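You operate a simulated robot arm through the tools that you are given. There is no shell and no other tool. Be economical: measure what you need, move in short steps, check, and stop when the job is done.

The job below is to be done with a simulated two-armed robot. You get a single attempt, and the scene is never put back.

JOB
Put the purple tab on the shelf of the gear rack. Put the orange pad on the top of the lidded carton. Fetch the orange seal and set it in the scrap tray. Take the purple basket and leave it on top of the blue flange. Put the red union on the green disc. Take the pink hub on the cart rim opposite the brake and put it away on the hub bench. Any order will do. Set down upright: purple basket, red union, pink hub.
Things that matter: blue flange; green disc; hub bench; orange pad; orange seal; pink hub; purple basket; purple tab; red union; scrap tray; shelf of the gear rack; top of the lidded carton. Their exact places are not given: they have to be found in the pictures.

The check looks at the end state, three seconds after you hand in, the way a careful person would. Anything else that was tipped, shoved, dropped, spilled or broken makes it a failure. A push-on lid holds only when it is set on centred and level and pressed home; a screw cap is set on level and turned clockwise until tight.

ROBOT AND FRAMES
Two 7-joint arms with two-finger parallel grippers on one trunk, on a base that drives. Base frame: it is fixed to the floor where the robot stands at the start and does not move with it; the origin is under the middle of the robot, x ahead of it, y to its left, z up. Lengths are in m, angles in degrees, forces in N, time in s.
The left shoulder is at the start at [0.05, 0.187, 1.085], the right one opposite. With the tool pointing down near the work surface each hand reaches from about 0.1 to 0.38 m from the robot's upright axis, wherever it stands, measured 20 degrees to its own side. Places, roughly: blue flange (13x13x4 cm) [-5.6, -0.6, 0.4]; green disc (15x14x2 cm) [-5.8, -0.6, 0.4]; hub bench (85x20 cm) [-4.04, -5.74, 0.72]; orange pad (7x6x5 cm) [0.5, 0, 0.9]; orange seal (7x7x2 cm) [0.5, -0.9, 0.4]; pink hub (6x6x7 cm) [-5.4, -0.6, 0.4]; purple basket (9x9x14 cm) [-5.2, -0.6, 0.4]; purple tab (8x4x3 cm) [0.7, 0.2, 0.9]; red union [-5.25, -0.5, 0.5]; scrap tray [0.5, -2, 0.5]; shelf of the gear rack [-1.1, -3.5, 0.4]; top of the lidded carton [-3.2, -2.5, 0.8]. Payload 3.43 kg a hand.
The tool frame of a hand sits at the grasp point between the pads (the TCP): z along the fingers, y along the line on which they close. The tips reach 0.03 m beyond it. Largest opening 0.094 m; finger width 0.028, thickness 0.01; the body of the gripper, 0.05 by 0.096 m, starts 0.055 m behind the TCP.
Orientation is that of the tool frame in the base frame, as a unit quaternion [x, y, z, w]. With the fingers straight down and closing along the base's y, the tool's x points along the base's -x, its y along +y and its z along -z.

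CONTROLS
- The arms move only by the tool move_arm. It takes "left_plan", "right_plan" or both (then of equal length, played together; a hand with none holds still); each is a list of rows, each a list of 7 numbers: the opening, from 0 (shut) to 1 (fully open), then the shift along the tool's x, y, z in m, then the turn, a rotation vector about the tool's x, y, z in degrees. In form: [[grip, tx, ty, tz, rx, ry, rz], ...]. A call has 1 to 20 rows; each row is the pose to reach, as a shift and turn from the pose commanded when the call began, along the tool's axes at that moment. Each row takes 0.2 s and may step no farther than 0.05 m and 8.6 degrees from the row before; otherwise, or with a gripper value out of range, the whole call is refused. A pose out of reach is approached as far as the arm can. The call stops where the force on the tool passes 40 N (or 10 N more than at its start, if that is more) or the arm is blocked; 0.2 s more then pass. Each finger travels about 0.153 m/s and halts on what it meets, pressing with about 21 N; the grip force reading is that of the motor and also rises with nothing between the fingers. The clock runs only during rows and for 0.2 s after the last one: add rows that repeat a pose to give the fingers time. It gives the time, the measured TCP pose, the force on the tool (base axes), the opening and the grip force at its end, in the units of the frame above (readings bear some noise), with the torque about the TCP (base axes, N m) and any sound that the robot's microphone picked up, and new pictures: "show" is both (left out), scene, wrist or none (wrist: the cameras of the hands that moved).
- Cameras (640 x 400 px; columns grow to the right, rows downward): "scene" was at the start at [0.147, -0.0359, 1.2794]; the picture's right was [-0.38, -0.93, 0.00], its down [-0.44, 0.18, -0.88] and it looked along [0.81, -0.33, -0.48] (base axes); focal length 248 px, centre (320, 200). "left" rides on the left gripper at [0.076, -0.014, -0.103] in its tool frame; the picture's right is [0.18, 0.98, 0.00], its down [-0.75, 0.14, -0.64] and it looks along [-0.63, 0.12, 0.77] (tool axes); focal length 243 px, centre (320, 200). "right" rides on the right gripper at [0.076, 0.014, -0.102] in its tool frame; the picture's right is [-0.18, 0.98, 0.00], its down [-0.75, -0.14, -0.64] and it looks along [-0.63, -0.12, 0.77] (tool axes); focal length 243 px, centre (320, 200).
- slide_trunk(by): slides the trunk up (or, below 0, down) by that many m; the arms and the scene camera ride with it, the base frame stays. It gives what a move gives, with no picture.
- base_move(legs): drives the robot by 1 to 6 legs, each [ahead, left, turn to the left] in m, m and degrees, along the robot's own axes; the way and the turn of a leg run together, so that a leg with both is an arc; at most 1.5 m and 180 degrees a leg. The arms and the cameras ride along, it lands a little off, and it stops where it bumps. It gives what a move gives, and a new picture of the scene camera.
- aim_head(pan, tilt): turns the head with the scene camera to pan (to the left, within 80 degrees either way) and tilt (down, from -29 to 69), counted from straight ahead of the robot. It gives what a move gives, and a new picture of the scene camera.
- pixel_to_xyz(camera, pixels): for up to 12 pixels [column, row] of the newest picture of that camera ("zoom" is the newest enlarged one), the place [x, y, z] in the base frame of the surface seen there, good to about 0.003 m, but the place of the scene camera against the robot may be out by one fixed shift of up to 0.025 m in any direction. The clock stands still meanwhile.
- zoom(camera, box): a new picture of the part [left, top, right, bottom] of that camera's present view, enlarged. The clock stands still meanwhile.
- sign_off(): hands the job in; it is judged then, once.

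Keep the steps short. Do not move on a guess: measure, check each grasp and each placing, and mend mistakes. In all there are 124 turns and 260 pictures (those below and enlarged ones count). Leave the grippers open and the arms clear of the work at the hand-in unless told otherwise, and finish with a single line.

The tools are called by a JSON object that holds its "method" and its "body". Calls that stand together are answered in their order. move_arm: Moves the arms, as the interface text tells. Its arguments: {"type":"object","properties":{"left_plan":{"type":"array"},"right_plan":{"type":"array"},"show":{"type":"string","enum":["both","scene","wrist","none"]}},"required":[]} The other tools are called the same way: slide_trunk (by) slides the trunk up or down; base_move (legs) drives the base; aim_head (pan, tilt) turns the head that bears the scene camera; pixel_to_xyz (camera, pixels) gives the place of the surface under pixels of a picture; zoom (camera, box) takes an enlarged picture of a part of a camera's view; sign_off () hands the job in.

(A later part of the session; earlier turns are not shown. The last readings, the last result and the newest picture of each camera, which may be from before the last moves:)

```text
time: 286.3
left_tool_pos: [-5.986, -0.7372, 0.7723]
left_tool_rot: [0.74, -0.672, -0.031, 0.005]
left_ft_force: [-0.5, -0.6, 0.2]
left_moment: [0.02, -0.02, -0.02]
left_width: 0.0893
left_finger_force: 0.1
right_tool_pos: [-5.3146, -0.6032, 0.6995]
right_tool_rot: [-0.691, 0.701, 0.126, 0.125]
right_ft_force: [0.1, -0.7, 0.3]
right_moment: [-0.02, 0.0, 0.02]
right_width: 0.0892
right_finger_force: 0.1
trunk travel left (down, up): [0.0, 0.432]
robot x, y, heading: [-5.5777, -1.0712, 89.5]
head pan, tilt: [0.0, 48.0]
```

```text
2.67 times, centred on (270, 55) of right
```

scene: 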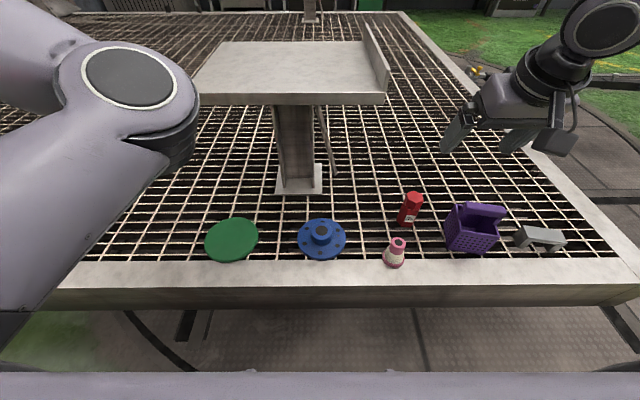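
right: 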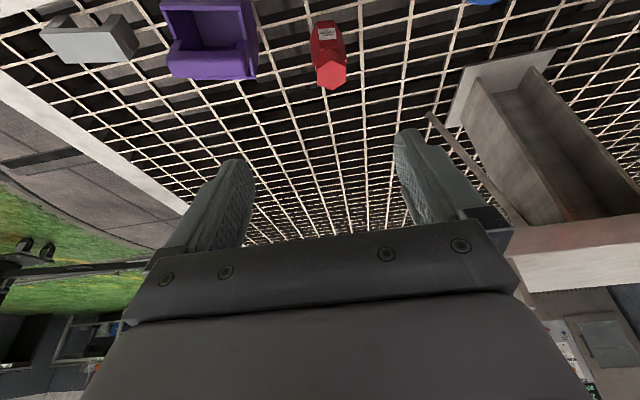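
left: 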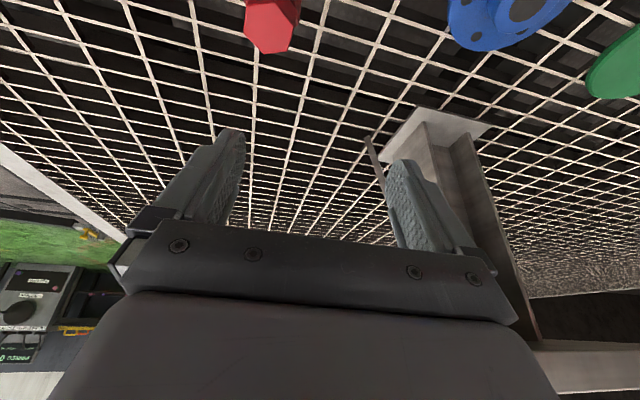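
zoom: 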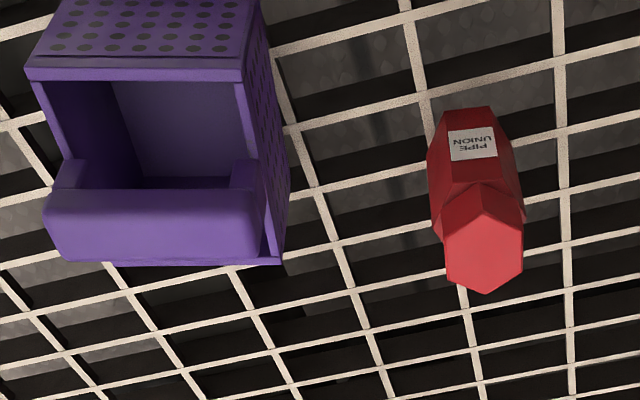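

The union's centre is (-5.331, -0.508), top z 0.463. The tilted tool axis points nearly straight at it, so I'll advance 0.29 m along it, then close and check.

{"method": "move_arm", "body": {"right_plan": [[0.75, 0.003, 0.016, 0.04, 0, 0, 0], [0.75, 0.005, 0.0166, 0.085, 0, 0, 0], [0.75, 0.007, 0.0166, 0.13, 0, 0, 0], [0.75, 0.009, 0.0166, 0.175, 0, 0, 0], [0.75, 0.01, 0.0166, 0.22, 0, 0, 0], [0.75, 0.0117, 0.0166, 0.26, 0, 0, 0], [0.75, 0.0117, 0.0166, 0.289, 0, 0, 0], [0.75, 0.0117, 0.0166, 0.289, 0, 0, 0]], "show": "wrist"}}

```text
time: 288.1
left_tool_pos: [-5.985, -0.7374, 0.7726]
left_tool_rot: [0.74, -0.672, -0.031, 0.005]
left_ft_force: [0.3, 0.2, 0.1]
left_moment: [0.01, 0.0, -0.01]
left_width: 0.0894
left_finger_force: 0.1
right_tool_pos: [-5.2944, -0.5633, 0.4861]
right_tool_rot: [-0.691, 0.701, 0.124, 0.124]
right_ft_force: [-0.7, -0.1, -0.5]
right_moment: [-0.02, 0.03, -0.01]
right_width: 0.0708
right_finger_force: 0.0
right hand out of reach, approached as far as the arm can: row 5, 6, 7, 8
trunk travel left (down, up): [0.0, 0.432]
robot x, y, heading: [-5.5738, -1.0724, 89.8]
head pan, tilt: [0.0, 48.0]
```

right: 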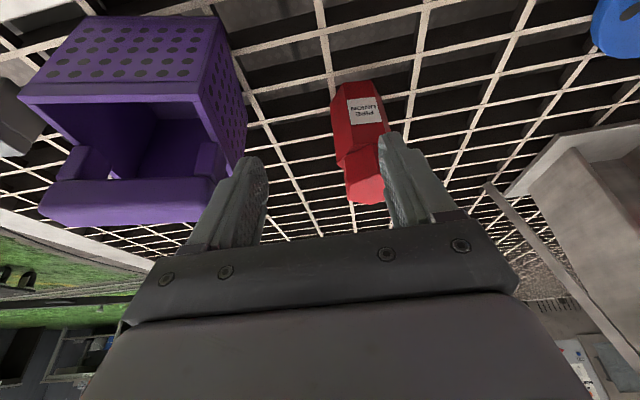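

The steep wrist angle limits reach this low down, whereas about 45° reached farther earlier. I'll back out and tilt to 45°, lining up on the union.

{"method": "move_arm", "body": {"right_plan": [[0.75, 0.015, 0, -0.025, 0, 0, 0], [0.75, 0.03, 0, -0.05, 0, -6, 0], [0.75, 0.042, 0.01, -0.069, 0, -13, 0], [0.75, 0.042, 0.025, -0.069, 0, -20, 0], [0.75, 0.042, 0.036, -0.069, 0, -25, 0], [0.75, 0.042, 0.036, -0.069, 0, -25, 0]], "show": "wrist"}}

```text
time: 289.5
left_tool_pos: [-5.9865, -0.7374, 0.7718]
left_tool_rot: [0.739, -0.673, -0.032, 0.005]
left_ft_force: [0.0, -0.9, -0.1]
left_moment: [-0.02, 0.02, 0.0]
left_width: 0.0892
left_finger_force: 0.2
right_tool_pos: [-5.3308, -0.6203, 0.5358]
right_tool_rot: [-0.648, 0.658, 0.271, 0.272]
right_ft_force: [0.6, 0.1, 0.0]
right_moment: [0.02, 0.01, 0.01]
right_width: 0.0704
right_finger_force: 0.1
trunk travel left (down, up): [0.0, 0.432]
robot x, y, heading: [-5.5765, -1.0734, 89.6]
head pan, tilt: [0.0, 48.0]
```

right: 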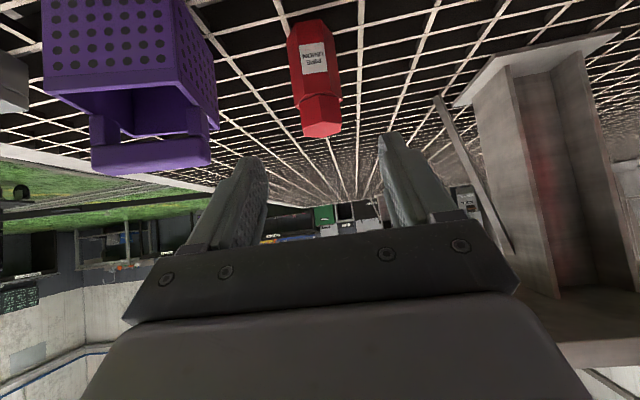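

Aligned. Advance 0.146 m along the fingers, close, and look.

{"method": "move_arm", "body": {"right_plan": [[0.75, 0.001, 0, 0.04, 0, 0, 0], [0.75, 0.002, 0, 0.08, 0, 0, 0], [0.75, 0.003, 0, 0.12, 0, 0, 0], [0.75, 0.004, 0, 0.146, 0, 0, 0], [0.75, 0.004, 0, 0.146, 0, 0, 0], [0.2, 0.004, 0, 0.146, 0, 0, 0], [0.2, 0.004, 0, 0.146, 0, 0, 0], [0.2, 0.004, 0, 0.146, 0, 0, 0]], "show": "wrist"}}

```text
time: 291.3
left_tool_pos: [-5.9866, -0.7382, 0.7714]
left_tool_rot: [0.74, -0.672, -0.031, 0.005]
left_ft_force: [-0.1, 0.7, 0.0]
left_moment: [-0.04, 0.01, -0.02]
left_width: 0.0891
left_finger_force: 0.1
right_tool_pos: [-5.2953, -0.5536, 0.4973]
right_tool_rot: [-0.648, 0.658, 0.27, 0.272]
right_ft_force: [-0.3, 0.0, 0.3]
right_moment: [0.0, 0.0, 0.04]
right_width: 0.0187
right_finger_force: 0.2
right hand out of reach, approached as far as the arm can: row 2, 3, 4, 5, 6, 7, 8
trunk travel left (down, up): [0.0, 0.432]
robot x, y, heading: [-5.574, -1.072, 89.7]
head pan, tilt: [0.0, 48.0]
```

right: 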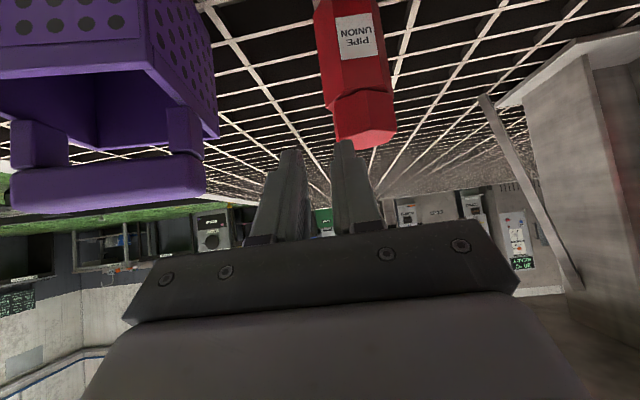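

Still short, and nothing was touched. I'll check the right arm's posture with the head camera to understand the limit.

{"method": "move_arm", "body": {"right_plan": [[0.75, 0, 0, -0.04, 0, 0, 0], [0.75, 0, 0, -0.08, 0, 0, 0], [0.75, 0, 0.02, -0.12, 0, 0, 0]], "show": "none"}}

{"method": "aim_head", "body": {"pan": -50, "tilt": 40}}

```text
time: 292.1
left_tool_pos: [-5.9858, -0.738, 0.7707]
left_tool_rot: [0.74, -0.672, -0.031, 0.005]
left_ft_force: [-0.8, 0.0, 0.2]
left_moment: [-0.01, -0.03, 0.01]
left_width: 0.0891
left_finger_force: 0.1
right_tool_pos: [-5.3164, -0.6383, 0.5796]
right_tool_rot: [-0.648, 0.658, 0.269, 0.272]
right_ft_force: [0.3, 0.7, 0.7]
right_moment: [-0.01, -0.02, -0.02]
right_width: 0.0705
right_finger_force: 0.1
trunk travel left (down, up): [0.0, 0.432]
robot x, y, heading: [-5.5762, -1.071, 89.5]
head pan, tilt: [0.0, 48.0]
```

```text
time: 293.3
left_tool_pos: [-5.9858, -0.7374, 0.7718]
left_tool_rot: [0.74, -0.672, -0.031, 0.005]
left_ft_force: [0.7, -0.1, 0.1]
left_moment: [0.01, 0.01, -0.03]
left_width: 0.0891
left_finger_force: 0.0
right_tool_pos: [-5.3158, -0.6378, 0.5797]
right_tool_rot: [-0.648, 0.658, 0.27, 0.272]
right_ft_force: [0.1, 0.1, -0.4]
right_moment: [-0.01, -0.06, 0.0]
right_width: 0.0705
right_finger_force: 0.1
trunk travel left (down, up): [0.0, 0.432]
robot x, y, heading: [-5.5778, -1.0714, 89.5]
head pan, tilt: [-50.0, 40.0]
```

scene: 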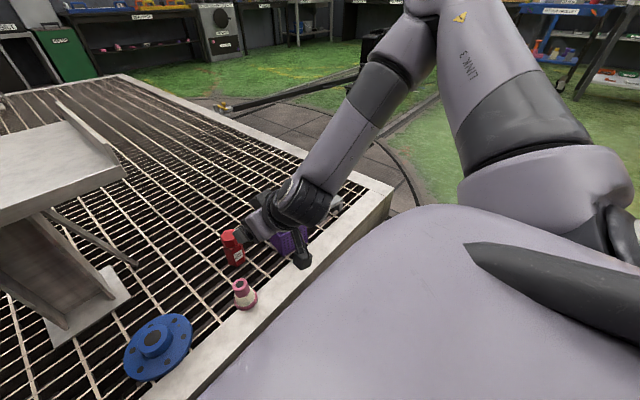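

The arm is in a high-elbow posture. I'll retract it to a compact vertical pose and re-approach with the same sequence that worked for the left arm at the seal.

{"method": "move_arm", "body": {"right_plan": [[0.75, -0.02, 0, -0.035, 0, 6, 0], [0.75, -0.035, 0, -0.075, 0, 13, 0], [0.75, -0.045, 0, -0.115, 0, 20, 0], [0.75, -0.05, 0, -0.155, 0, 27, 0], [0.75, -0.05, 0, -0.195, 0, 34, 0], [0.75, -0.045, 0, -0.235, 0, 40, 0], [0.75, -0.035, 0, -0.276, 0, 45, 0]], "show": "none"}}

{"method": "move_arm", "body": {"right_plan": [[0.75, 0.03, 0, 0, 0, 0, 0], [0.75, 0.06, 0, 0, 0, 0, 0], [0.75, 0.09, 0.0, 0, 0, 0, 0]], "show": "scene"}}

```text
time: 294.9
left_tool_pos: [-5.9869, -0.7378, 0.7724]
left_tool_rot: [0.74, -0.672, -0.031, 0.005]
left_ft_force: [-1.1, 0.0, 0.0]
left_moment: [-0.03, -0.04, 0.02]
left_width: 0.0895
left_finger_force: 0.1
right_tool_pos: [-5.3205, -0.8102, 0.8004]
right_tool_rot: [-0.702, 0.712, 0.0, -0.001]
right_ft_force: [-0.2, -0.4, 0.2]
right_moment: [0.0, 0.03, -0.01]
right_width: 0.0704
right_finger_force: 0.0
trunk travel left (down, up): [0.0, 0.432]
robot x, y, heading: [-5.5759, -1.0745, 89.4]
head pan, tilt: [-50.0, 40.0]
```

```text
time: 295.7
left_tool_pos: [-5.9856, -0.7384, 0.771]
left_tool_rot: [0.74, -0.672, -0.031, 0.004]
left_ft_force: [0.4, -0.3, 0.1]
left_moment: [0.0, 0.03, -0.02]
left_width: 0.0892
left_finger_force: 0.0
right_tool_pos: [-5.3202, -0.8971, 0.8016]
right_tool_rot: [-0.702, 0.712, 0.001, -0.001]
right_ft_force: [-1.3, -0.3, 0.7]
right_moment: [0.01, 0.01, 0.0]
right_width: 0.0706
right_finger_force: 0.0
trunk travel left (down, up): [0.0, 0.432]
robot x, y, heading: [-5.5739, -1.073, 89.3]
head pan, tilt: [-50.0, 40.0]
```

scene: 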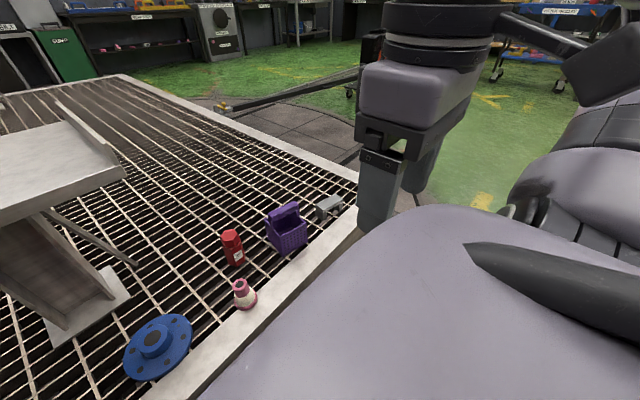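

The left arm has the low-elbow posture that reached well at the shelf with a 45° tilt. I'll shift the base right so the left hand serves the union, and tilt it to 45°.

{"method": "base_move", "body": {"legs": [[0, -0.44, 0.6]]}}

{"method": "move_arm", "body": {"left_plan": [[0.75, -0.002, -0.037, 0.022, 0.75, -7.2, 0.6], [0.75, -0.004, -0.074, 0.045, 1.5, -14.4, 1.2], [0.75, -0.006, -0.111, 0.068, 2.25, -21.6, 1.8], [0.75, -0.009, -0.148, 0.092, 3, -28.8, 2.3], [0.75, -0.012, -0.184, 0.117, 3.75, -36.1, 2.9], [0.75, -0.014, -0.219, 0.141, 4.5, -43.5, 3.5], [0.75, -0.014, -0.219, 0.141, 4.5, -43.5, 3.5]], "show": "both"}}

```text
time: 298.4
left_tool_pos: [-5.5424, -0.7433, 0.7713]
left_tool_rot: [0.744, -0.668, -0.03, 0.005]
left_ft_force: [0.2, 0.1, 1.5]
left_moment: [0.0, -0.02, -0.02]
left_width: 0.0893
left_finger_force: 0.1
right_tool_pos: [-4.8757, -0.8969, 0.8006]
right_tool_rot: [-0.706, 0.708, 0.002, 0.0]
right_ft_force: [0.5, -0.5, -0.5]
right_moment: [0.05, 0.01, 0.02]
right_width: 0.0706
right_finger_force: 0.1
trunk travel left (down, up): [0.0, 0.432]
robot x, y, heading: [-5.1302, -1.0723, 89.8]
head pan, tilt: [-50.0, 40.0]
```

scene: 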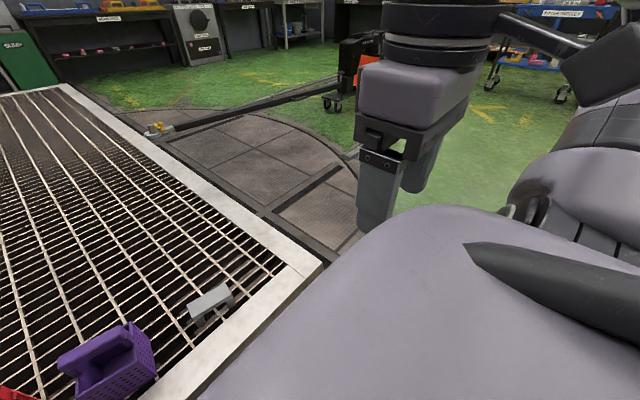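

```text
time: 300.0
left_tool_pos: [-5.5463, -0.7439, 0.6257]
left_tool_rot: [0.671, -0.649, -0.26, -0.248]
left_ft_force: [0.0, -0.1, 0.2]
left_moment: [0.02, 0.01, -0.04]
left_width: 0.0702
left_finger_force: 0.0
left hand out of reach, approached as far as the arm can: row 1, 2, 3, 4, 5, 6, 7
right_tool_pos: [-4.876, -0.8958, 0.8015]
right_tool_rot: [-0.706, 0.709, 0.002, 0.0]
right_ft_force: [0.2, 0.0, -0.9]
right_moment: [0.03, -0.01, -0.03]
right_width: 0.0707
right_finger_force: 0.0
trunk travel left (down, up): [0.0, 0.432]
robot x, y, heading: [-5.131, -1.0717, 90.0]
head pan, tilt: [-50.0, 40.0]
```

scene: 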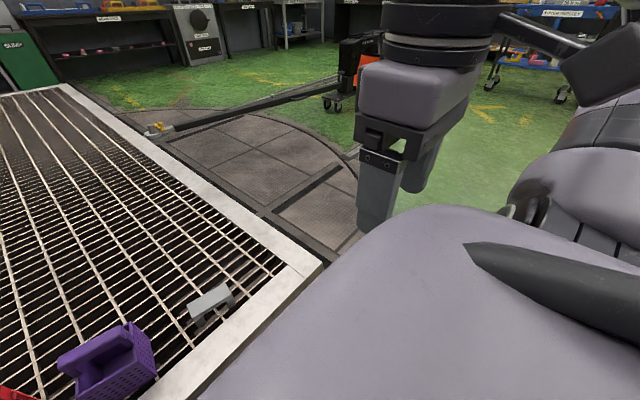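
left: 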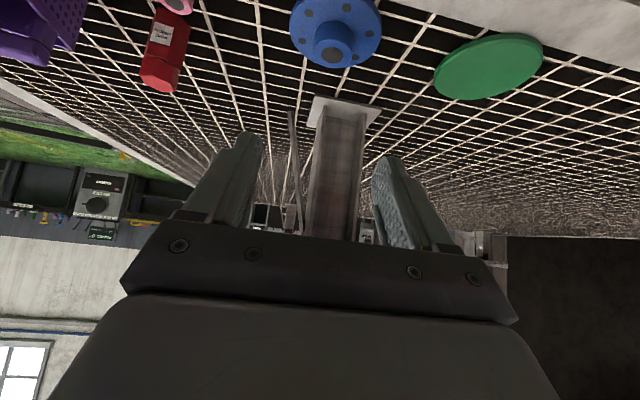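

Inward motion is limited near the body, so I'll use the base instead. I'll strafe right 0.215 m so the left hand is in line with the union, then advance half way.

{"method": "base_move", "body": {"legs": [[0, -0.215, 0]]}}

{"method": "move_arm", "body": {"left_plan": [[0.75, -0.01, 0, 0.04, 0, 0, 0], [0.75, -0.02, 0, 0.08, 0, 0, 0], [0.75, -0.03, 0, 0.12, 0, 0, 0]], "show": "wrist"}}

```text
time: 301.6
left_tool_pos: [-5.3292, -0.7464, 0.6234]
left_tool_rot: [0.673, -0.648, -0.259, -0.245]
left_ft_force: [0.4, -0.2, 0.8]
left_moment: [-0.04, -0.02, 0.01]
left_width: 0.0706
left_finger_force: 0.0
right_tool_pos: [-4.6584, -0.893, 0.8003]
right_tool_rot: [0.708, -0.706, -0.001, 0.0]
right_ft_force: [-0.3, 0.1, 0.9]
right_moment: [-0.03, 0.0, -0.03]
right_width: 0.0705
right_finger_force: 0.1
trunk travel left (down, up): [0.0, 0.432]
robot x, y, heading: [-4.9093, -1.0706, 90.2]
head pan, tilt: [-50.0, 40.0]
```

scene: 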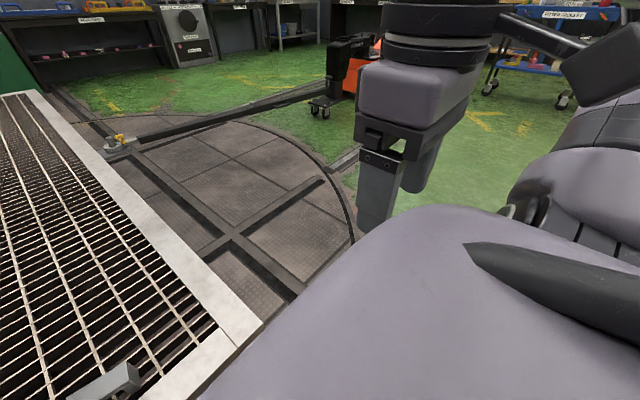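

```text
time: 302.6
left_tool_pos: [-5.3629, -0.6472, 0.5709]
left_tool_rot: [0.68, -0.632, -0.29, -0.232]
left_ft_force: [0.0, -0.4, 0.1]
left_moment: [-0.02, 0.01, -0.02]
left_width: 0.0706
left_finger_force: 0.1
right_tool_pos: [-4.6589, -0.8931, 0.8012]
right_tool_rot: [0.708, -0.706, -0.002, 0.0]
right_ft_force: [-0.5, -0.3, 0.2]
right_moment: [0.03, 0.03, -0.02]
right_width: 0.0704
right_finger_force: 0.1
trunk travel left (down, up): [0.0, 0.432]
robot x, y, heading: [-4.9134, -1.0732, 90.2]
head pan, tilt: [-50.0, 40.0]
stopped in row 3 (left hand): the arm was blocked; the commanded pose is now the measured one
```

left: 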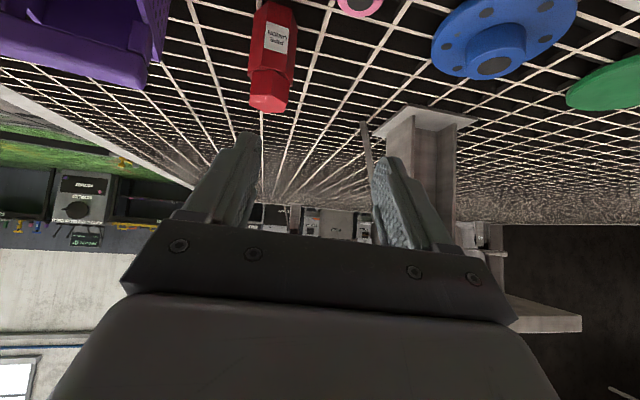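

Blocked again. I'll look at what the left arm is doing.

{"method": "aim_head", "body": {"pan": 45, "tilt": 50}}

```text
time: 304.4
left_tool_pos: [-5.3624, -0.6455, 0.5719]
left_tool_rot: [0.679, -0.633, -0.289, -0.233]
left_ft_force: [-1.1, -0.1, -1.0]
left_moment: [0.02, 0.01, 0.0]
left_width: 0.0703
left_finger_force: 0.0
right_tool_pos: [-4.659, -0.8948, 0.8016]
right_tool_rot: [0.708, -0.706, -0.001, -0.001]
right_ft_force: [0.1, 0.5, -0.1]
right_moment: [0.03, 0.03, -0.01]
right_width: 0.0706
right_finger_force: 0.0
trunk travel left (down, up): [0.0, 0.432]
robot x, y, heading: [-4.9107, -1.0726, 90.5]
head pan, tilt: [45.0, 50.0]
```

scene: 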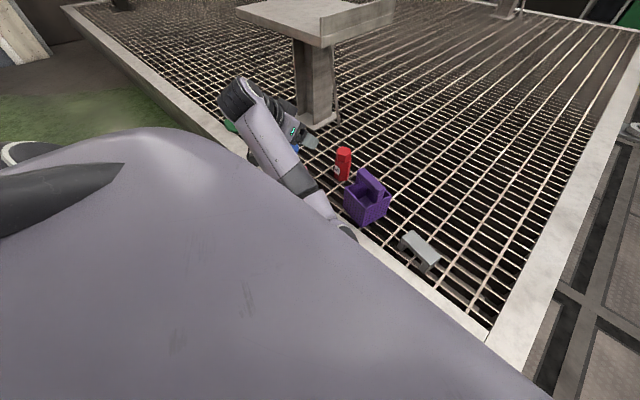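

The left elbow hangs low by the rim, which blocks it. The fix is a higher trunk, so the arm is straighter rather than folded. I'll raise it 0.2 m, pull the left hand back, and try the right arm from there.

{"method": "slide_trunk", "body": {"by": 0.2}}

{"method": "move_arm", "body": {"left_plan": [[0.75, 0.01, 0.01, -0.04, 0, 0, 0], [0.75, 0.0, 0.03, -0.08, 0, 6, 0], [0.75, -0.02, 0.05, -0.12, 0, 12, 0], [0.75, -0.03, 0.06, -0.16, 0, 18, 0], [0.75, -0.03, 0.06, -0.2, 0, 24, 0], [0.75, -0.03, 0.06, -0.24, 0, 30, 0]], "show": "none"}}

{"method": "base_move", "body": {"legs": [[0, 0.66, 0]]}}

```text
time: 306.5
left_tool_pos: [-5.3626, -0.6463, 0.7712]
left_tool_rot: [0.68, -0.632, -0.289, -0.232]
left_ft_force: [0.2, -0.6, 0.7]
left_moment: [-0.01, 0.01, 0.0]
left_width: 0.0706
left_finger_force: 0.2
right_tool_pos: [-4.6587, -0.8933, 1.0005]
right_tool_rot: [0.707, -0.707, -0.001, 0.0]
right_ft_force: [0.1, 0.2, -0.2]
right_moment: [0.01, 0.0, 0.02]
right_width: 0.0706
right_finger_force: 0.0
trunk travel left (down, up): [-0.2, 0.232]
robot x, y, heading: [-4.9136, -1.0733, 90.3]
head pan, tilt: [45.0, 50.0]
```

```text
time: 307.9
left_tool_pos: [-5.3995, -0.7929, 0.9702]
left_tool_rot: [0.731, -0.672, -0.101, -0.062]
left_ft_force: [1.1, 0.1, -0.7]
left_moment: [0.0, 0.0, 0.0]
left_width: 0.0702
left_finger_force: 0.0
right_tool_pos: [-4.6588, -0.894, 1.002]
right_tool_rot: [0.708, -0.706, -0.001, -0.001]
right_ft_force: [-0.2, -0.1, -0.2]
right_moment: [0.0, 0.01, 0.0]
right_width: 0.0706
right_finger_force: 0.1
trunk travel left (down, up): [-0.2, 0.232]
robot x, y, heading: [-4.9104, -1.067, 90.6]
head pan, tilt: [45.0, 50.0]
```

```text
time: 311.6
left_tool_pos: [-6.0726, -0.8007, 0.9701]
left_tool_rot: [0.732, -0.67, -0.104, -0.062]
left_ft_force: [0.3, 0.6, 0.1]
left_moment: [0.01, 0.03, -0.01]
left_width: 0.0708
left_finger_force: 0.0
right_tool_pos: [-5.3306, -0.8991, 1.0003]
right_tool_rot: [0.709, -0.706, -0.002, 0.001]
right_ft_force: [0.1, -0.4, -0.1]
right_moment: [-0.01, -0.01, 0.02]
right_width: 0.0703
right_finger_force: 0.0
trunk travel left (down, up): [-0.2, 0.232]
robot x, y, heading: [-5.588, -1.0813, 90.5]
head pan, tilt: [45.0, 50.0]
```

scene: 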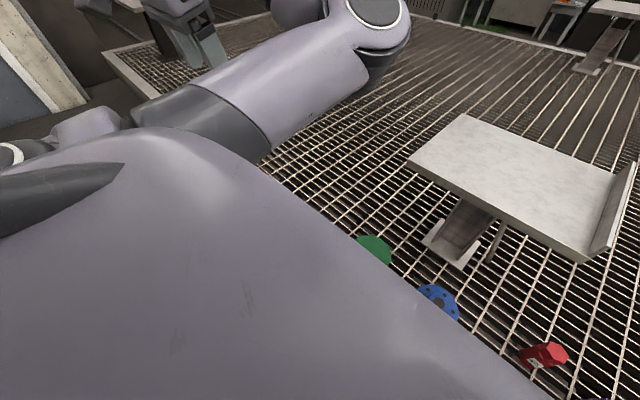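

Now the right hand, in line with the union: forward, then down with a growing tilt to a standoff at z≈0.55.

{"method": "move_arm", "body": {"right_plan": [[0.75, -0.04, 0, 0.0, 0, 0, 0], [0.75, -0.08, 0, 0.02, 0, 0, 0], [0.75, -0.11, 0, 0.06, 0, -6, 0], [0.75, -0.13, 0, 0.105, 0, -12, 0], [0.75, -0.15, 0, 0.15, 0, -18, 0], [0.75, -0.17, 0, 0.195, 0, -24, 0], [0.75, -0.19, 0, 0.24, 0, -30, 0], [0.75, -0.21, 0, 0.285, 0, -36, 0], [0.75, -0.23, 0, 0.33, 0, -42, 0], [0.75, -0.245, 0, 0.375, 0, -45, 0], [0.75, -0.26, 0, 0.42, 0, -45, 0], [0.75, -0.26, 0, 0.45, 0, -45, 0]], "show": "wrist"}}

```text
time: 314.2
left_tool_pos: [-6.0721, -0.8015, 0.9705]
left_tool_rot: [0.732, -0.671, -0.102, -0.062]
left_ft_force: [-0.2, -0.2, -0.2]
left_moment: [-0.01, -0.03, 0.0]
left_width: 0.0704
left_finger_force: 0.0
right_tool_pos: [-5.3451, -0.6243, 0.7055]
right_tool_rot: [0.655, -0.652, -0.271, -0.27]
right_ft_force: [0.2, -0.6, 0.8]
right_moment: [0.02, -0.03, 0.0]
right_width: 0.0704
right_finger_force: 0.0
right hand out of reach, approached as far as the arm can: row 9, 10, 11, 12
trunk travel left (down, up): [-0.2, 0.232]
robot x, y, heading: [-5.5821, -1.0814, 90.4]
head pan, tilt: [45.0, 50.0]
```

right: 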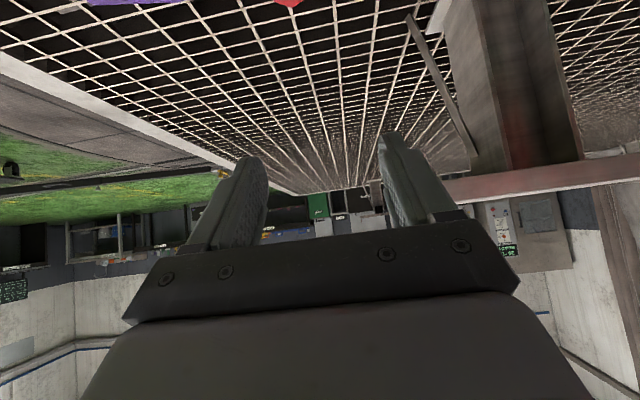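

Both arms' limits depend on elbow posture. The left reached low at the shelf after starting tilted near the centre line and then moving outward and down. I'll replicate that with the right arm: up, then in to the centre.

{"method": "move_arm", "body": {"right_plan": [[0.75, -0.028, 0, -0.038, 0, 0, 0], [0.75, -0.056, 0, -0.075, 0, 0, 0], [0.75, -0.084, 0, -0.112, 0, 0, 0], [0.75, -0.112, 0, -0.15, 0, 0, 0], [0.75, -0.138, 0, -0.187, 0, 0, 0], [0.75, -0.138, 0.045, -0.187, 0, 0, 0], [0.75, -0.138, 0.09, -0.187, 0, 0, 0], [0.75, -0.138, 0.135, -0.187, 0, 0, 0], [0.75, -0.138, 0.18, -0.187, 0, 0, 0], [0.75, -0.138, 0.215, -0.187, 0, 0, 0]], "show": "none"}}

{"method": "slide_trunk", "body": {"by": -0.2}}

{"method": "move_arm", "body": {"right_plan": [[0.75, 0.02, -0.03, 0.02, 0, 0, 0], [0.75, 0.04, -0.06, 0.04, 0, 0, 0], [0.75, 0.055, -0.09, 0.055, 0, 0, 0], [0.75, 0.07, -0.12, 0.07, 0, 0, 0], [0.75, 0.085, -0.15, 0.085, 0, 0, 0], [0.75, 0.1, -0.17, 0.1, 0, 0, 0]], "show": "wrist"}}

```text
time: 316.4
left_tool_pos: [-6.0729, -0.8008, 0.9713]
left_tool_rot: [0.732, -0.671, -0.102, -0.062]
left_ft_force: [0.1, -1.0, -0.2]
left_moment: [-0.02, 0.01, -0.03]
left_width: 0.0706
left_finger_force: 0.2
right_tool_pos: [-5.4769, -0.6577, 0.9377]
right_tool_rot: [0.654, -0.652, -0.273, -0.27]
right_ft_force: [-0.5, -0.1, 0.7]
right_moment: [-0.02, 0.01, 0.02]
right_width: 0.0705
right_finger_force: 0.1
right hand out of reach, approached as far as the arm can: row 8, 9, 10
trunk travel left (down, up): [-0.2, 0.232]
robot x, y, heading: [-5.5823, -1.0785, 90.5]
head pan, tilt: [45.0, 50.0]
```

```text
time: 318.6
left_tool_pos: [-6.0727, -0.8012, 0.7695]
left_tool_rot: [0.732, -0.67, -0.102, -0.062]
left_ft_force: [0.4, 0.2, -0.2]
left_moment: [-0.02, -0.04, 0.01]
left_width: 0.0704
left_finger_force: 0.1
right_tool_pos: [-5.4784, -0.6577, 0.7389]
right_tool_rot: [0.654, -0.652, -0.273, -0.269]
right_ft_force: [1.2, 0.1, -0.1]
right_moment: [0.05, -0.02, -0.03]
right_width: 0.0706
right_finger_force: 0.0
trunk travel left (down, up): [0.0, 0.432]
robot x, y, heading: [-5.585, -1.0789, 90.7]
head pan, tilt: [45.0, 50.0]
```

```text
time: 320.0
left_tool_pos: [-6.073, -0.8016, 0.7703]
left_tool_rot: [0.732, -0.671, -0.103, -0.062]
left_ft_force: [-0.2, 0.4, -0.7]
left_moment: [0.01, 0.0, 0.04]
left_width: 0.0706
left_finger_force: 0.0
right_tool_pos: [-5.3068, -0.6577, 0.596]
right_tool_rot: [0.654, -0.651, -0.273, -0.27]
right_ft_force: [0.1, 0.0, 0.8]
right_moment: [0.01, -0.01, 0.01]
right_width: 0.0704
right_finger_force: 0.1
trunk travel left (down, up): [0.0, 0.432]
robot x, y, heading: [-5.5871, -1.0769, 90.6]
head pan, tilt: [45.0, 50.0]
```

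right: 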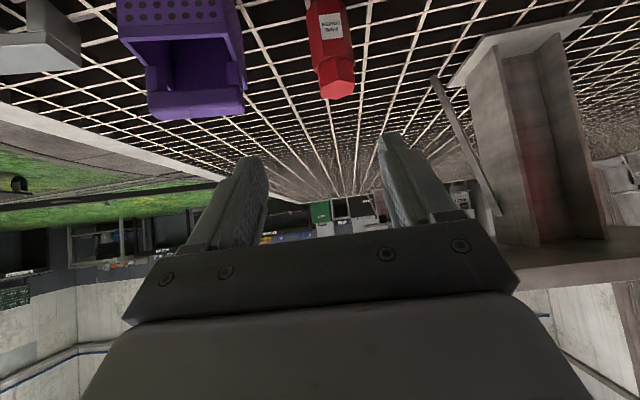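

Now try the advance again from this posture, fingers open.

{"method": "move_arm", "body": {"right_plan": [[0.75, 0.004, 0.012, 0.035, 0, 0, 0], [0.75, 0.008, 0.024, 0.08, 0, 0, 0], [0.75, 0.012, 0.024, 0.125, 0, 0, 0]], "show": "wrist"}}

```text
time: 320.8
left_tool_pos: [-6.0728, -0.801, 0.7686]
left_tool_rot: [0.732, -0.67, -0.103, -0.062]
left_ft_force: [-0.5, -0.1, 0.1]
left_moment: [0.0, -0.01, -0.02]
left_width: 0.0707
left_finger_force: 0.1
right_tool_pos: [-5.3313, -0.5751, 0.5019]
right_tool_rot: [0.653, -0.653, -0.273, -0.27]
right_ft_force: [-0.3, 0.3, -0.5]
right_moment: [0.0, 0.01, 0.01]
right_width: 0.0707
right_finger_force: 0.0
trunk travel left (down, up): [0.0, 0.432]
robot x, y, heading: [-5.5817, -1.0753, 90.9]
head pan, tilt: [45.0, 50.0]
```

right: 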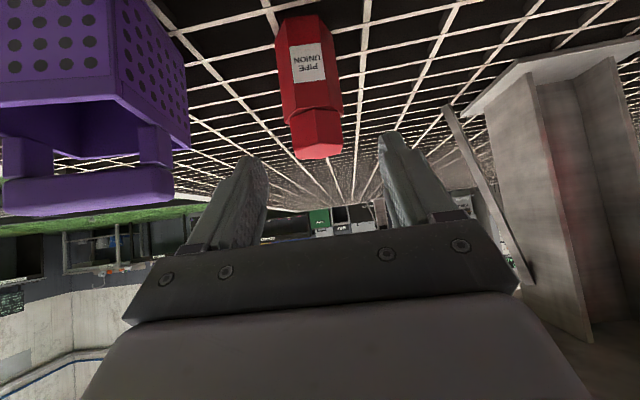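

Reachable now. Finish the advance, close, and lift straight up about 10 cm.

{"method": "move_arm", "body": {"right_plan": [[0.75, 0.004, 0, 0.03, 0, 0, 0], [0.75, 0.008, 0, 0.06, 0, 0, 0], [0.75, 0.012, 0, 0.09, 0, 0, 0], [0.75, 0.012, 0, 0.09, 0, 0, 0], [0.2, 0.012, 0, 0.09, 0, 0, 0], [0.2, 0.012, 0, 0.09, 0, 0, 0], [0.2, 0.012, 0, 0.09, 0, 0, 0], [0.2, -0.003, 0, 0.075, 0, 0, 0], [0.2, -0.03, 0, 0.045, 0, 0, 0], [0.2, -0.06, 0, 0.015, 0, 0, 0]], "show": "wrist"}}

```text
time: 323.0
left_tool_pos: [-6.0732, -0.8023, 0.7701]
left_tool_rot: [0.732, -0.671, -0.103, -0.062]
left_ft_force: [0.1, -0.8, 0.0]
left_moment: [-0.03, 0.01, -0.01]
left_width: 0.0705
left_finger_force: 0.1
right_tool_pos: [-5.3311, -0.5269, 0.5286]
right_tool_rot: [0.654, -0.652, -0.272, -0.269]
right_ft_force: [-0.5, 0.7, -0.2]
right_moment: [-0.03, 0.01, 0.0]
right_width: 0.0191
right_finger_force: 0.0
right hand out of reach, approached as far as the arm can: row 1, 2, 3, 4, 5, 6, 7, 8, 9
trunk travel left (down, up): [0.0, 0.432]
robot x, y, heading: [-5.5881, -1.0802, 90.7]
head pan, tilt: [45.0, 50.0]
```

right: 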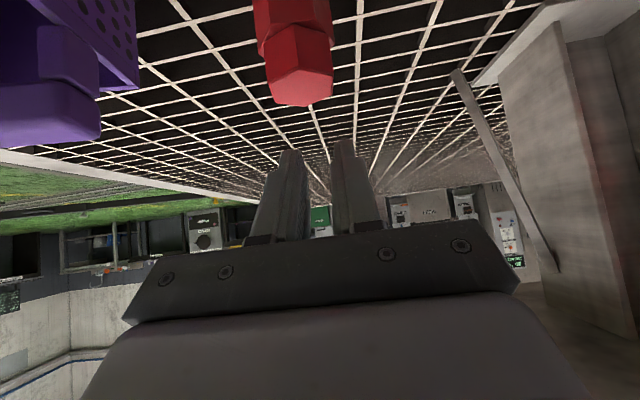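

Still short and the union is untouched. The left arm reached lower with a smaller sideways offset (0.18), so I'll use the same for the right: go back up and in, shift the base closer, and redo it.

{"method": "move_arm", "body": {"right_plan": [[0.75, -0.005, 0, -0.045, 0, 0, 0], [0.75, -0.015, 0, -0.09, 0, 0, 0], [0.75, -0.025, 0, -0.135, 0, 0, 0], [0.75, -0.04, 0, -0.18, 0, 0, 0], [0.75, -0.0545, 0, -0.225, 0, 0, 0], [0.75, -0.0545, 0.045, -0.2425, 0, 0, 0], [0.75, -0.0545, 0.09, -0.2425, 0, 0, 0], [0.75, -0.0545, 0.135, -0.2425, 0, 0, 0], [0.75, -0.0545, 0.147, -0.2425, 0, 0, 0]], "show": "none"}}

{"method": "base_move", "body": {"legs": [[0, -0.077, -0.7], [0.04, 0, 0]]}}

{"method": "move_arm", "body": {"right_plan": [[0.75, 0, -0.035, 0, 0, 0, 0], [0.75, 0, -0.07, 0, 0, 0, 0], [0.75, 0.03, -0.07, 0.03, 0, 0, 0], [0.75, 0.06, -0.07, 0.06, 0, 0, 0], [0.75, 0.09, -0.07, 0.09, 0, 0, 0], [0.75, 0.11, -0.07, 0.11, 0, 0, 0], [0.75, 0.11, -0.07, 0.15, 0, 0, 0]], "show": "wrist"}}

```text
time: 325.0
left_tool_pos: [-6.073, -0.8008, 0.7701]
left_tool_rot: [0.732, -0.671, -0.103, -0.062]
left_ft_force: [0.0, -0.5, 0.2]
left_moment: [-0.02, -0.01, -0.04]
left_width: 0.0703
left_finger_force: 0.0
right_tool_pos: [-5.48, -0.6577, 0.7434]
right_tool_rot: [0.653, -0.652, -0.273, -0.27]
right_ft_force: [-0.2, -0.2, -0.2]
right_moment: [-0.02, 0.03, -0.02]
right_width: 0.0705
right_finger_force: 0.1
trunk travel left (down, up): [0.0, 0.432]
robot x, y, heading: [-5.587, -1.079, 90.8]
head pan, tilt: [45.0, 50.0]
```

```text
time: 326.6
left_tool_pos: [-5.9899, -0.756, 0.7707]
left_tool_rot: [0.729, -0.674, -0.103, -0.062]
left_ft_force: [0.3, 0.3, -0.4]
left_moment: [-0.03, -0.01, 0.0]
left_width: 0.0703
left_finger_force: 0.0
right_tool_pos: [-5.3946, -0.6211, 0.7446]
right_tool_rot: [-0.651, 0.655, 0.272, 0.271]
right_ft_force: [-0.3, -0.4, 0.1]
right_moment: [0.02, -0.01, 0.01]
right_width: 0.0702
right_finger_force: 0.1
trunk travel left (down, up): [0.0, 0.432]
robot x, y, heading: [-5.4998, -1.0373, 90.0]
head pan, tilt: [45.0, 50.0]
```

scene: 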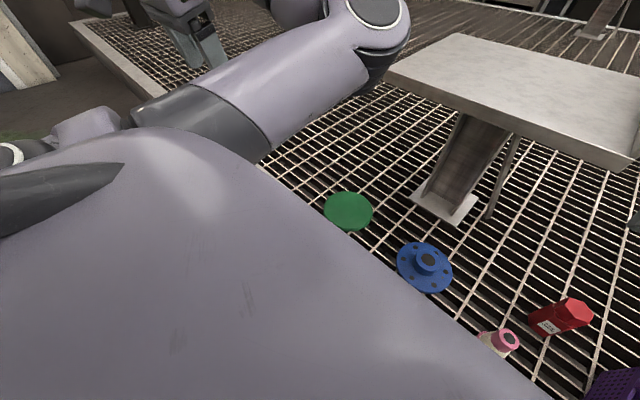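

```text
time: 328.2
left_tool_pos: [-5.9912, -0.7567, 0.7683]
left_tool_rot: [0.728, -0.675, -0.103, -0.062]
left_ft_force: [-0.4, -1.3, 0.3]
left_moment: [0.02, -0.02, 0.03]
left_width: 0.0703
left_finger_force: 0.1
right_tool_pos: [-5.3279, -0.5913, 0.5617]
right_tool_rot: [-0.651, 0.655, 0.272, 0.27]
right_ft_force: [1.0, 0.4, 0.2]
right_moment: [0.02, 0.03, -0.01]
right_width: 0.0705
right_finger_force: 0.1
trunk travel left (down, up): [0.0, 0.432]
robot x, y, heading: [-5.5058, -1.0441, 90.1]
head pan, tilt: [45.0, 50.0]
```

right: 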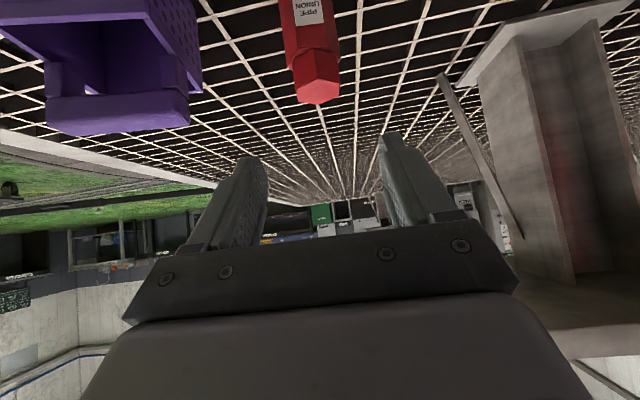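

Base is 3–4 cm closer now. Advance toward the union again in small steps.

{"method": "move_arm", "body": {"right_plan": [[0.75, 0.015, 0.002, 0.04, 0, 0, 0], [0.75, 0.028, 0.003, 0.08, 0, 0, 0], [0.75, 0.038, 0.003, 0.115, 0, 0, 0], [0.75, 0.043, 0.003, 0.1435, 0, 0, 0], [0.75, 0.043, 0.003, 0.1435, 0, 0, 0]], "show": "wrist"}}

```text
time: 329.4
left_tool_pos: [-5.99, -0.7562, 0.7691]
left_tool_rot: [0.729, -0.674, -0.103, -0.062]
left_ft_force: [0.3, 0.6, 0.0]
left_moment: [-0.04, -0.03, 0.0]
left_width: 0.0706
left_finger_force: 0.0
right_tool_pos: [-5.2722, -0.5528, 0.515]
right_tool_rot: [-0.651, 0.655, 0.272, 0.27]
right_ft_force: [-1.1, -0.1, 0.8]
right_moment: [-0.01, 0.03, 0.03]
right_width: 0.0699
right_finger_force: 0.1
right hand out of reach, approached as far as the arm can: row 1, 2, 3, 4, 5
trunk travel left (down, up): [0.0, 0.432]
robot x, y, heading: [-5.5026, -1.0364, 90.2]
head pan, tilt: [45.0, 50.0]
```

right: 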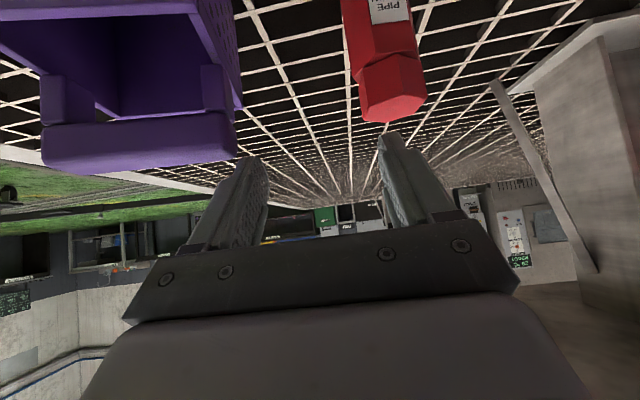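

The arm drifts outward to keep its heading, which suggests that yawing the hand inward would relieve the limit. I'll back off and yaw the tilted hand 30° to the left about the vertical.

{"method": "move_arm", "body": {"right_plan": [[0.75, 0.014, 0.0, -0.024, 0, 0, 0], [0.75, 0.0276, 0.005, -0.0474, -5, 0, -5], [0.75, 0.0276, 0.009, -0.0474, -10.5, 0, -10.5], [0.75, 0.0276, 0.009, -0.0474, -16, 0, -16], [0.75, 0.0276, 0.009, -0.0474, -21.2, 0, -21.2], [0.75, 0.0276, 0.009, -0.0474, -21.2, 0, -21.2]], "show": "none"}}

{"method": "move_arm", "body": {"right_plan": [[0.75, 0, 0, 0.03, 0, 0, 0], [0.75, 0, 0, 0.06, 0, 0, 0], [0.75, 0, 0, 0.06, 0, 0, 0]], "show": "both"}}

```text
time: 330.8
left_tool_pos: [-5.9905, -0.756, 0.7691]
left_tool_rot: [0.728, -0.675, -0.101, -0.063]
left_ft_force: [-0.7, 1.4, -0.1]
left_moment: [0.0, 0.01, 0.01]
left_width: 0.0706
left_finger_force: 0.0
right_tool_pos: [-5.2718, -0.6025, 0.5264]
right_tool_rot: [0.798, -0.463, -0.333, -0.192]
right_ft_force: [-0.4, 0.7, 0.5]
right_moment: [-0.01, -0.04, 0.03]
right_width: 0.0703
right_finger_force: 0.1
right hand out of reach, approached as far as the arm can: row 3, 4
trunk travel left (down, up): [0.0, 0.432]
robot x, y, heading: [-5.5015, -1.039, 89.9]
head pan, tilt: [45.0, 50.0]
```

```text
time: 331.6
left_tool_pos: [-5.9911, -0.7569, 0.7707]
left_tool_rot: [0.728, -0.675, -0.102, -0.062]
left_ft_force: [0.8, 0.2, 0.8]
left_moment: [0.02, 0.03, 0.0]
left_width: 0.0705
left_finger_force: 0.1
right_tool_pos: [-5.2881, -0.5605, 0.5254]
right_tool_rot: [0.799, -0.464, -0.332, -0.191]
right_ft_force: [0.0, 0.2, 0.1]
right_moment: [0.0, 0.04, -0.01]
right_width: 0.0704
right_finger_force: 0.0
right hand out of reach, approached as far as the arm can: row 1, 2, 3
trunk travel left (down, up): [0.0, 0.432]
robot x, y, heading: [-5.5044, -1.0412, 90.1]
head pan, tilt: [45.0, 50.0]
```

scene: 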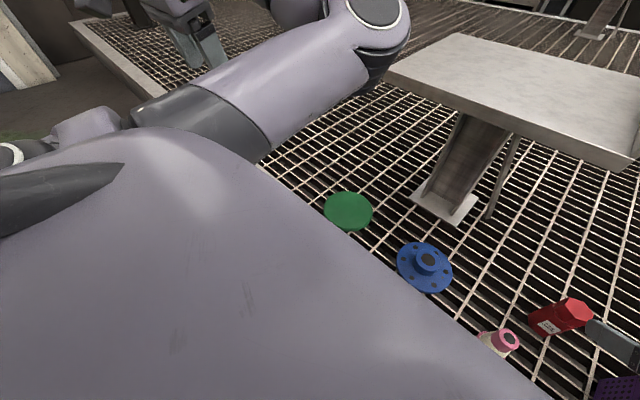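
right: 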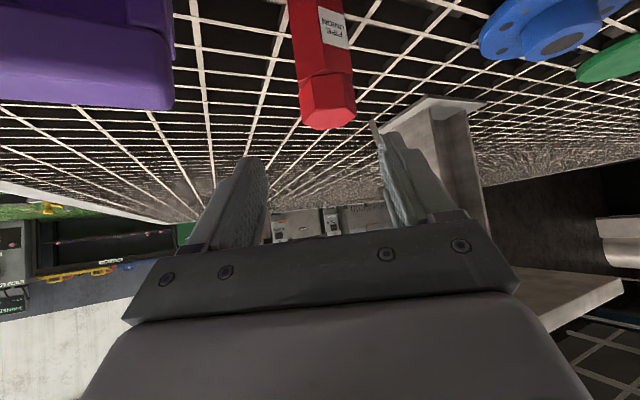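

Inward yaw made it worse, so I'll try outward yaw (30° to the right), approaching the union from over the hub at a safe height.

{"method": "move_arm", "body": {"right_plan": [[0.75, 0, 0.01, -0.02, 0, 0, 0], [0.75, 0, 0.03, -0.03, 5.5, 0, 5.5], [0.75, 0, 0.05, -0.03, 11, 0, 11], [0.75, -0.003, 0.07, -0.03, 16.5, 0, 16.5], [0.75, -0.005, 0.09, -0.03, 22, 0, 22], [0.75, -0.0076, 0.1033, -0.03, 27.5, 0, 27.5], [0.75, -0.0076, 0.1033, -0.03, 33, 0, 33], [0.75, -0.0076, 0.1033, -0.02, 38, 0, 38], [0.75, -0.0076, 0.1033, 0.0025, 42.4, 0, 42.4], [0.75, -0.0076, 0.1033, 0.0025, 42.4, 0, 42.4]], "show": "none"}}

{"method": "move_arm", "body": {"right_plan": [[0.75, 0, 0, 0.03, 0, 0, 0], [0.75, 0, 0, 0.06, 0, 0, 0], [0.75, 0, 0, 0.06, 0, 0, 0]], "show": "wrist"}}

```text
time: 333.8
left_tool_pos: [-5.9903, -0.7558, 0.7709]
left_tool_rot: [0.727, -0.676, -0.102, -0.063]
left_ft_force: [-0.1, 0.2, 0.9]
left_moment: [0.01, 0.01, 0.0]
left_width: 0.0704
left_finger_force: 0.1
right_tool_pos: [-5.2787, -0.6138, 0.5891]
right_tool_rot: [-0.458, 0.803, 0.192, 0.33]
right_ft_force: [0.7, 0.6, -0.1]
right_moment: [0.0, -0.01, 0.04]
right_width: 0.0706
right_finger_force: 0.0
right hand out of reach, approached as far as the arm can: row 5, 6, 7, 8, 9, 10
trunk travel left (down, up): [0.0, 0.432]
robot x, y, heading: [-5.5028, -1.0366, 90.0]
head pan, tilt: [45.0, 50.0]
```

```text
time: 334.6
left_tool_pos: [-5.9896, -0.7564, 0.7703]
left_tool_rot: [0.728, -0.675, -0.103, -0.062]
left_ft_force: [0.1, 0.5, 0.0]
left_moment: [0.01, 0.01, -0.02]
left_width: 0.0702
left_finger_force: 0.0
right_tool_pos: [-5.2498, -0.5769, 0.5576]
right_tool_rot: [-0.459, 0.802, 0.193, 0.33]
right_ft_force: [0.0, 0.9, 0.9]
right_moment: [-0.02, 0.03, 0.0]
right_width: 0.0702
right_finger_force: 0.1
right hand out of reach, approached as far as the arm can: row 2, 3
trunk travel left (down, up): [0.0, 0.432]
robot x, y, heading: [-5.5033, -1.0397, 90.5]
head pan, tilt: [45.0, 50.0]
```

right: 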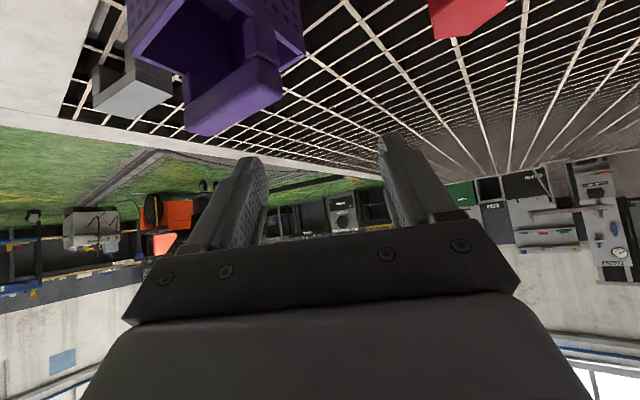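

The right arm cannot get below z≈0.49 here. The left arm's low-elbow posture suits low targets if the trunk is higher, so the elbow clears the rim. I'll raise the trunk 0.15 m, move the base so the left hand lines up, and come down tilted.

{"method": "slide_trunk", "body": {"by": 0.15}}

{"method": "base_move", "body": {"legs": [[0, -0.655, 0]]}}

{"method": "move_arm", "body": {"left_plan": [[0.75, -0.004, -0.003, 0.042, 0.5, -4, 0.3], [0.75, -0.007, -0.006, 0.084, 1, -8, 0.5], [0.75, -0.01, -0.009, 0.126, 1.6, -12, 0.8], [0.75, -0.014, -0.012, 0.168, 2.1, -16, 1.1], [0.75, -0.018, -0.015, 0.21, 2.7, -20, 1.4], [0.75, -0.021, -0.018, 0.252, 3.2, -24, 1.6], [0.75, -0.025, -0.021, 0.294, 3.7, -28, 1.9], [0.75, -0.028, -0.024, 0.335, 4.3, -32.3, 2.2], [0.75, -0.028, -0.024, 0.335, 4.3, -32.3, 2.2]], "show": "both"}}

```text
time: 336.3
left_tool_pos: [-5.9908, -0.7566, 0.9203]
left_tool_rot: [0.728, -0.675, -0.103, -0.063]
left_ft_force: [0.1, -0.3, 0.4]
left_moment: [-0.02, 0.0, -0.01]
left_width: 0.0703
left_finger_force: 0.1
right_tool_pos: [-5.2503, -0.5776, 0.706]
right_tool_rot: [-0.46, 0.802, 0.192, 0.33]
right_ft_force: [-0.1, -0.2, -0.1]
right_moment: [-0.01, -0.02, 0.02]
right_width: 0.0705
right_finger_force: 0.1
trunk travel left (down, up): [-0.15, 0.282]
robot x, y, heading: [-5.5028, -1.038, 90.2]
head pan, tilt: [45.0, 50.0]
```

```text
time: 339.9
left_tool_pos: [-5.3457, -0.7565, 0.9194]
left_tool_rot: [0.728, -0.675, -0.103, -0.062]
left_ft_force: [-0.4, 0.1, -0.8]
left_moment: [0.04, -0.01, -0.01]
left_width: 0.0703
left_finger_force: 0.0
right_tool_pos: [-4.6049, -0.5761, 0.7072]
right_tool_rot: [-0.46, 0.802, 0.192, 0.329]
right_ft_force: [0.7, 0.3, 0.4]
right_moment: [-0.01, 0.0, 0.01]
right_width: 0.0702
right_finger_force: 0.0
trunk travel left (down, up): [-0.15, 0.282]
robot x, y, heading: [-4.8592, -1.0399, 89.8]
head pan, tilt: [45.0, 50.0]
```

scene: 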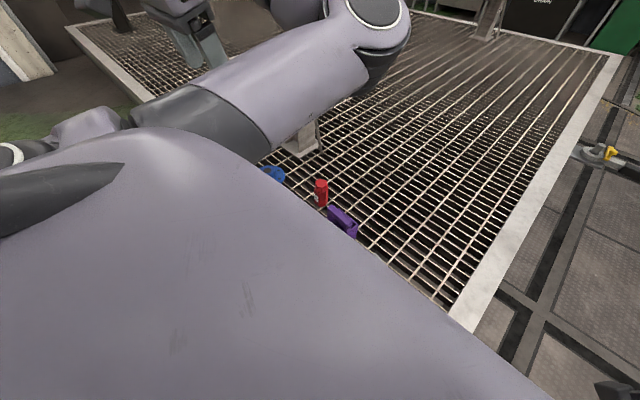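

```text
time: 341.9
left_tool_pos: [-5.3448, -0.6541, 0.5992]
left_tool_rot: [0.656, -0.647, -0.277, -0.273]
left_ft_force: [0.4, 0.7, 0.4]
left_moment: [0.0, 0.0, 0.02]
left_width: 0.0705
left_finger_force: 0.2
right_tool_pos: [-4.6049, -0.5757, 0.7073]
right_tool_rot: [-0.46, 0.801, 0.193, 0.33]
right_ft_force: [-0.2, 0.3, 0.5]
right_moment: [-0.03, -0.02, 0.0]
right_width: 0.0706
right_finger_force: 0.1
trunk travel left (down, up): [-0.15, 0.282]
robot x, y, heading: [-4.8601, -1.0403, 89.9]
head pan, tilt: [45.0, 50.0]
```

scene: 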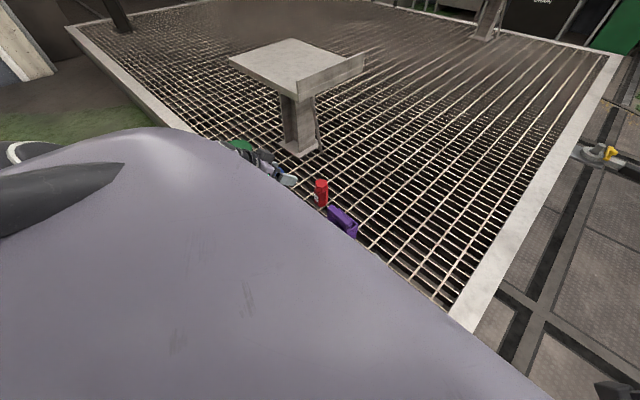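
left: 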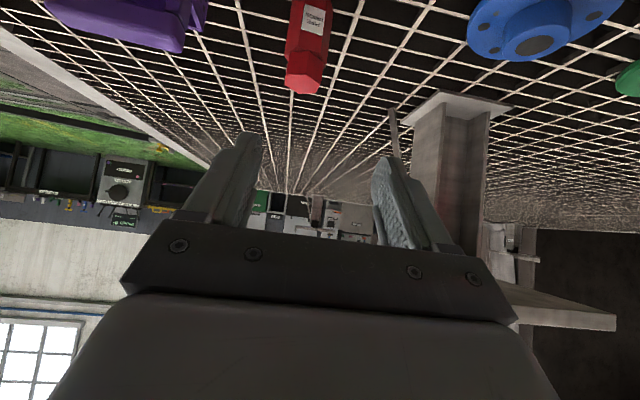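

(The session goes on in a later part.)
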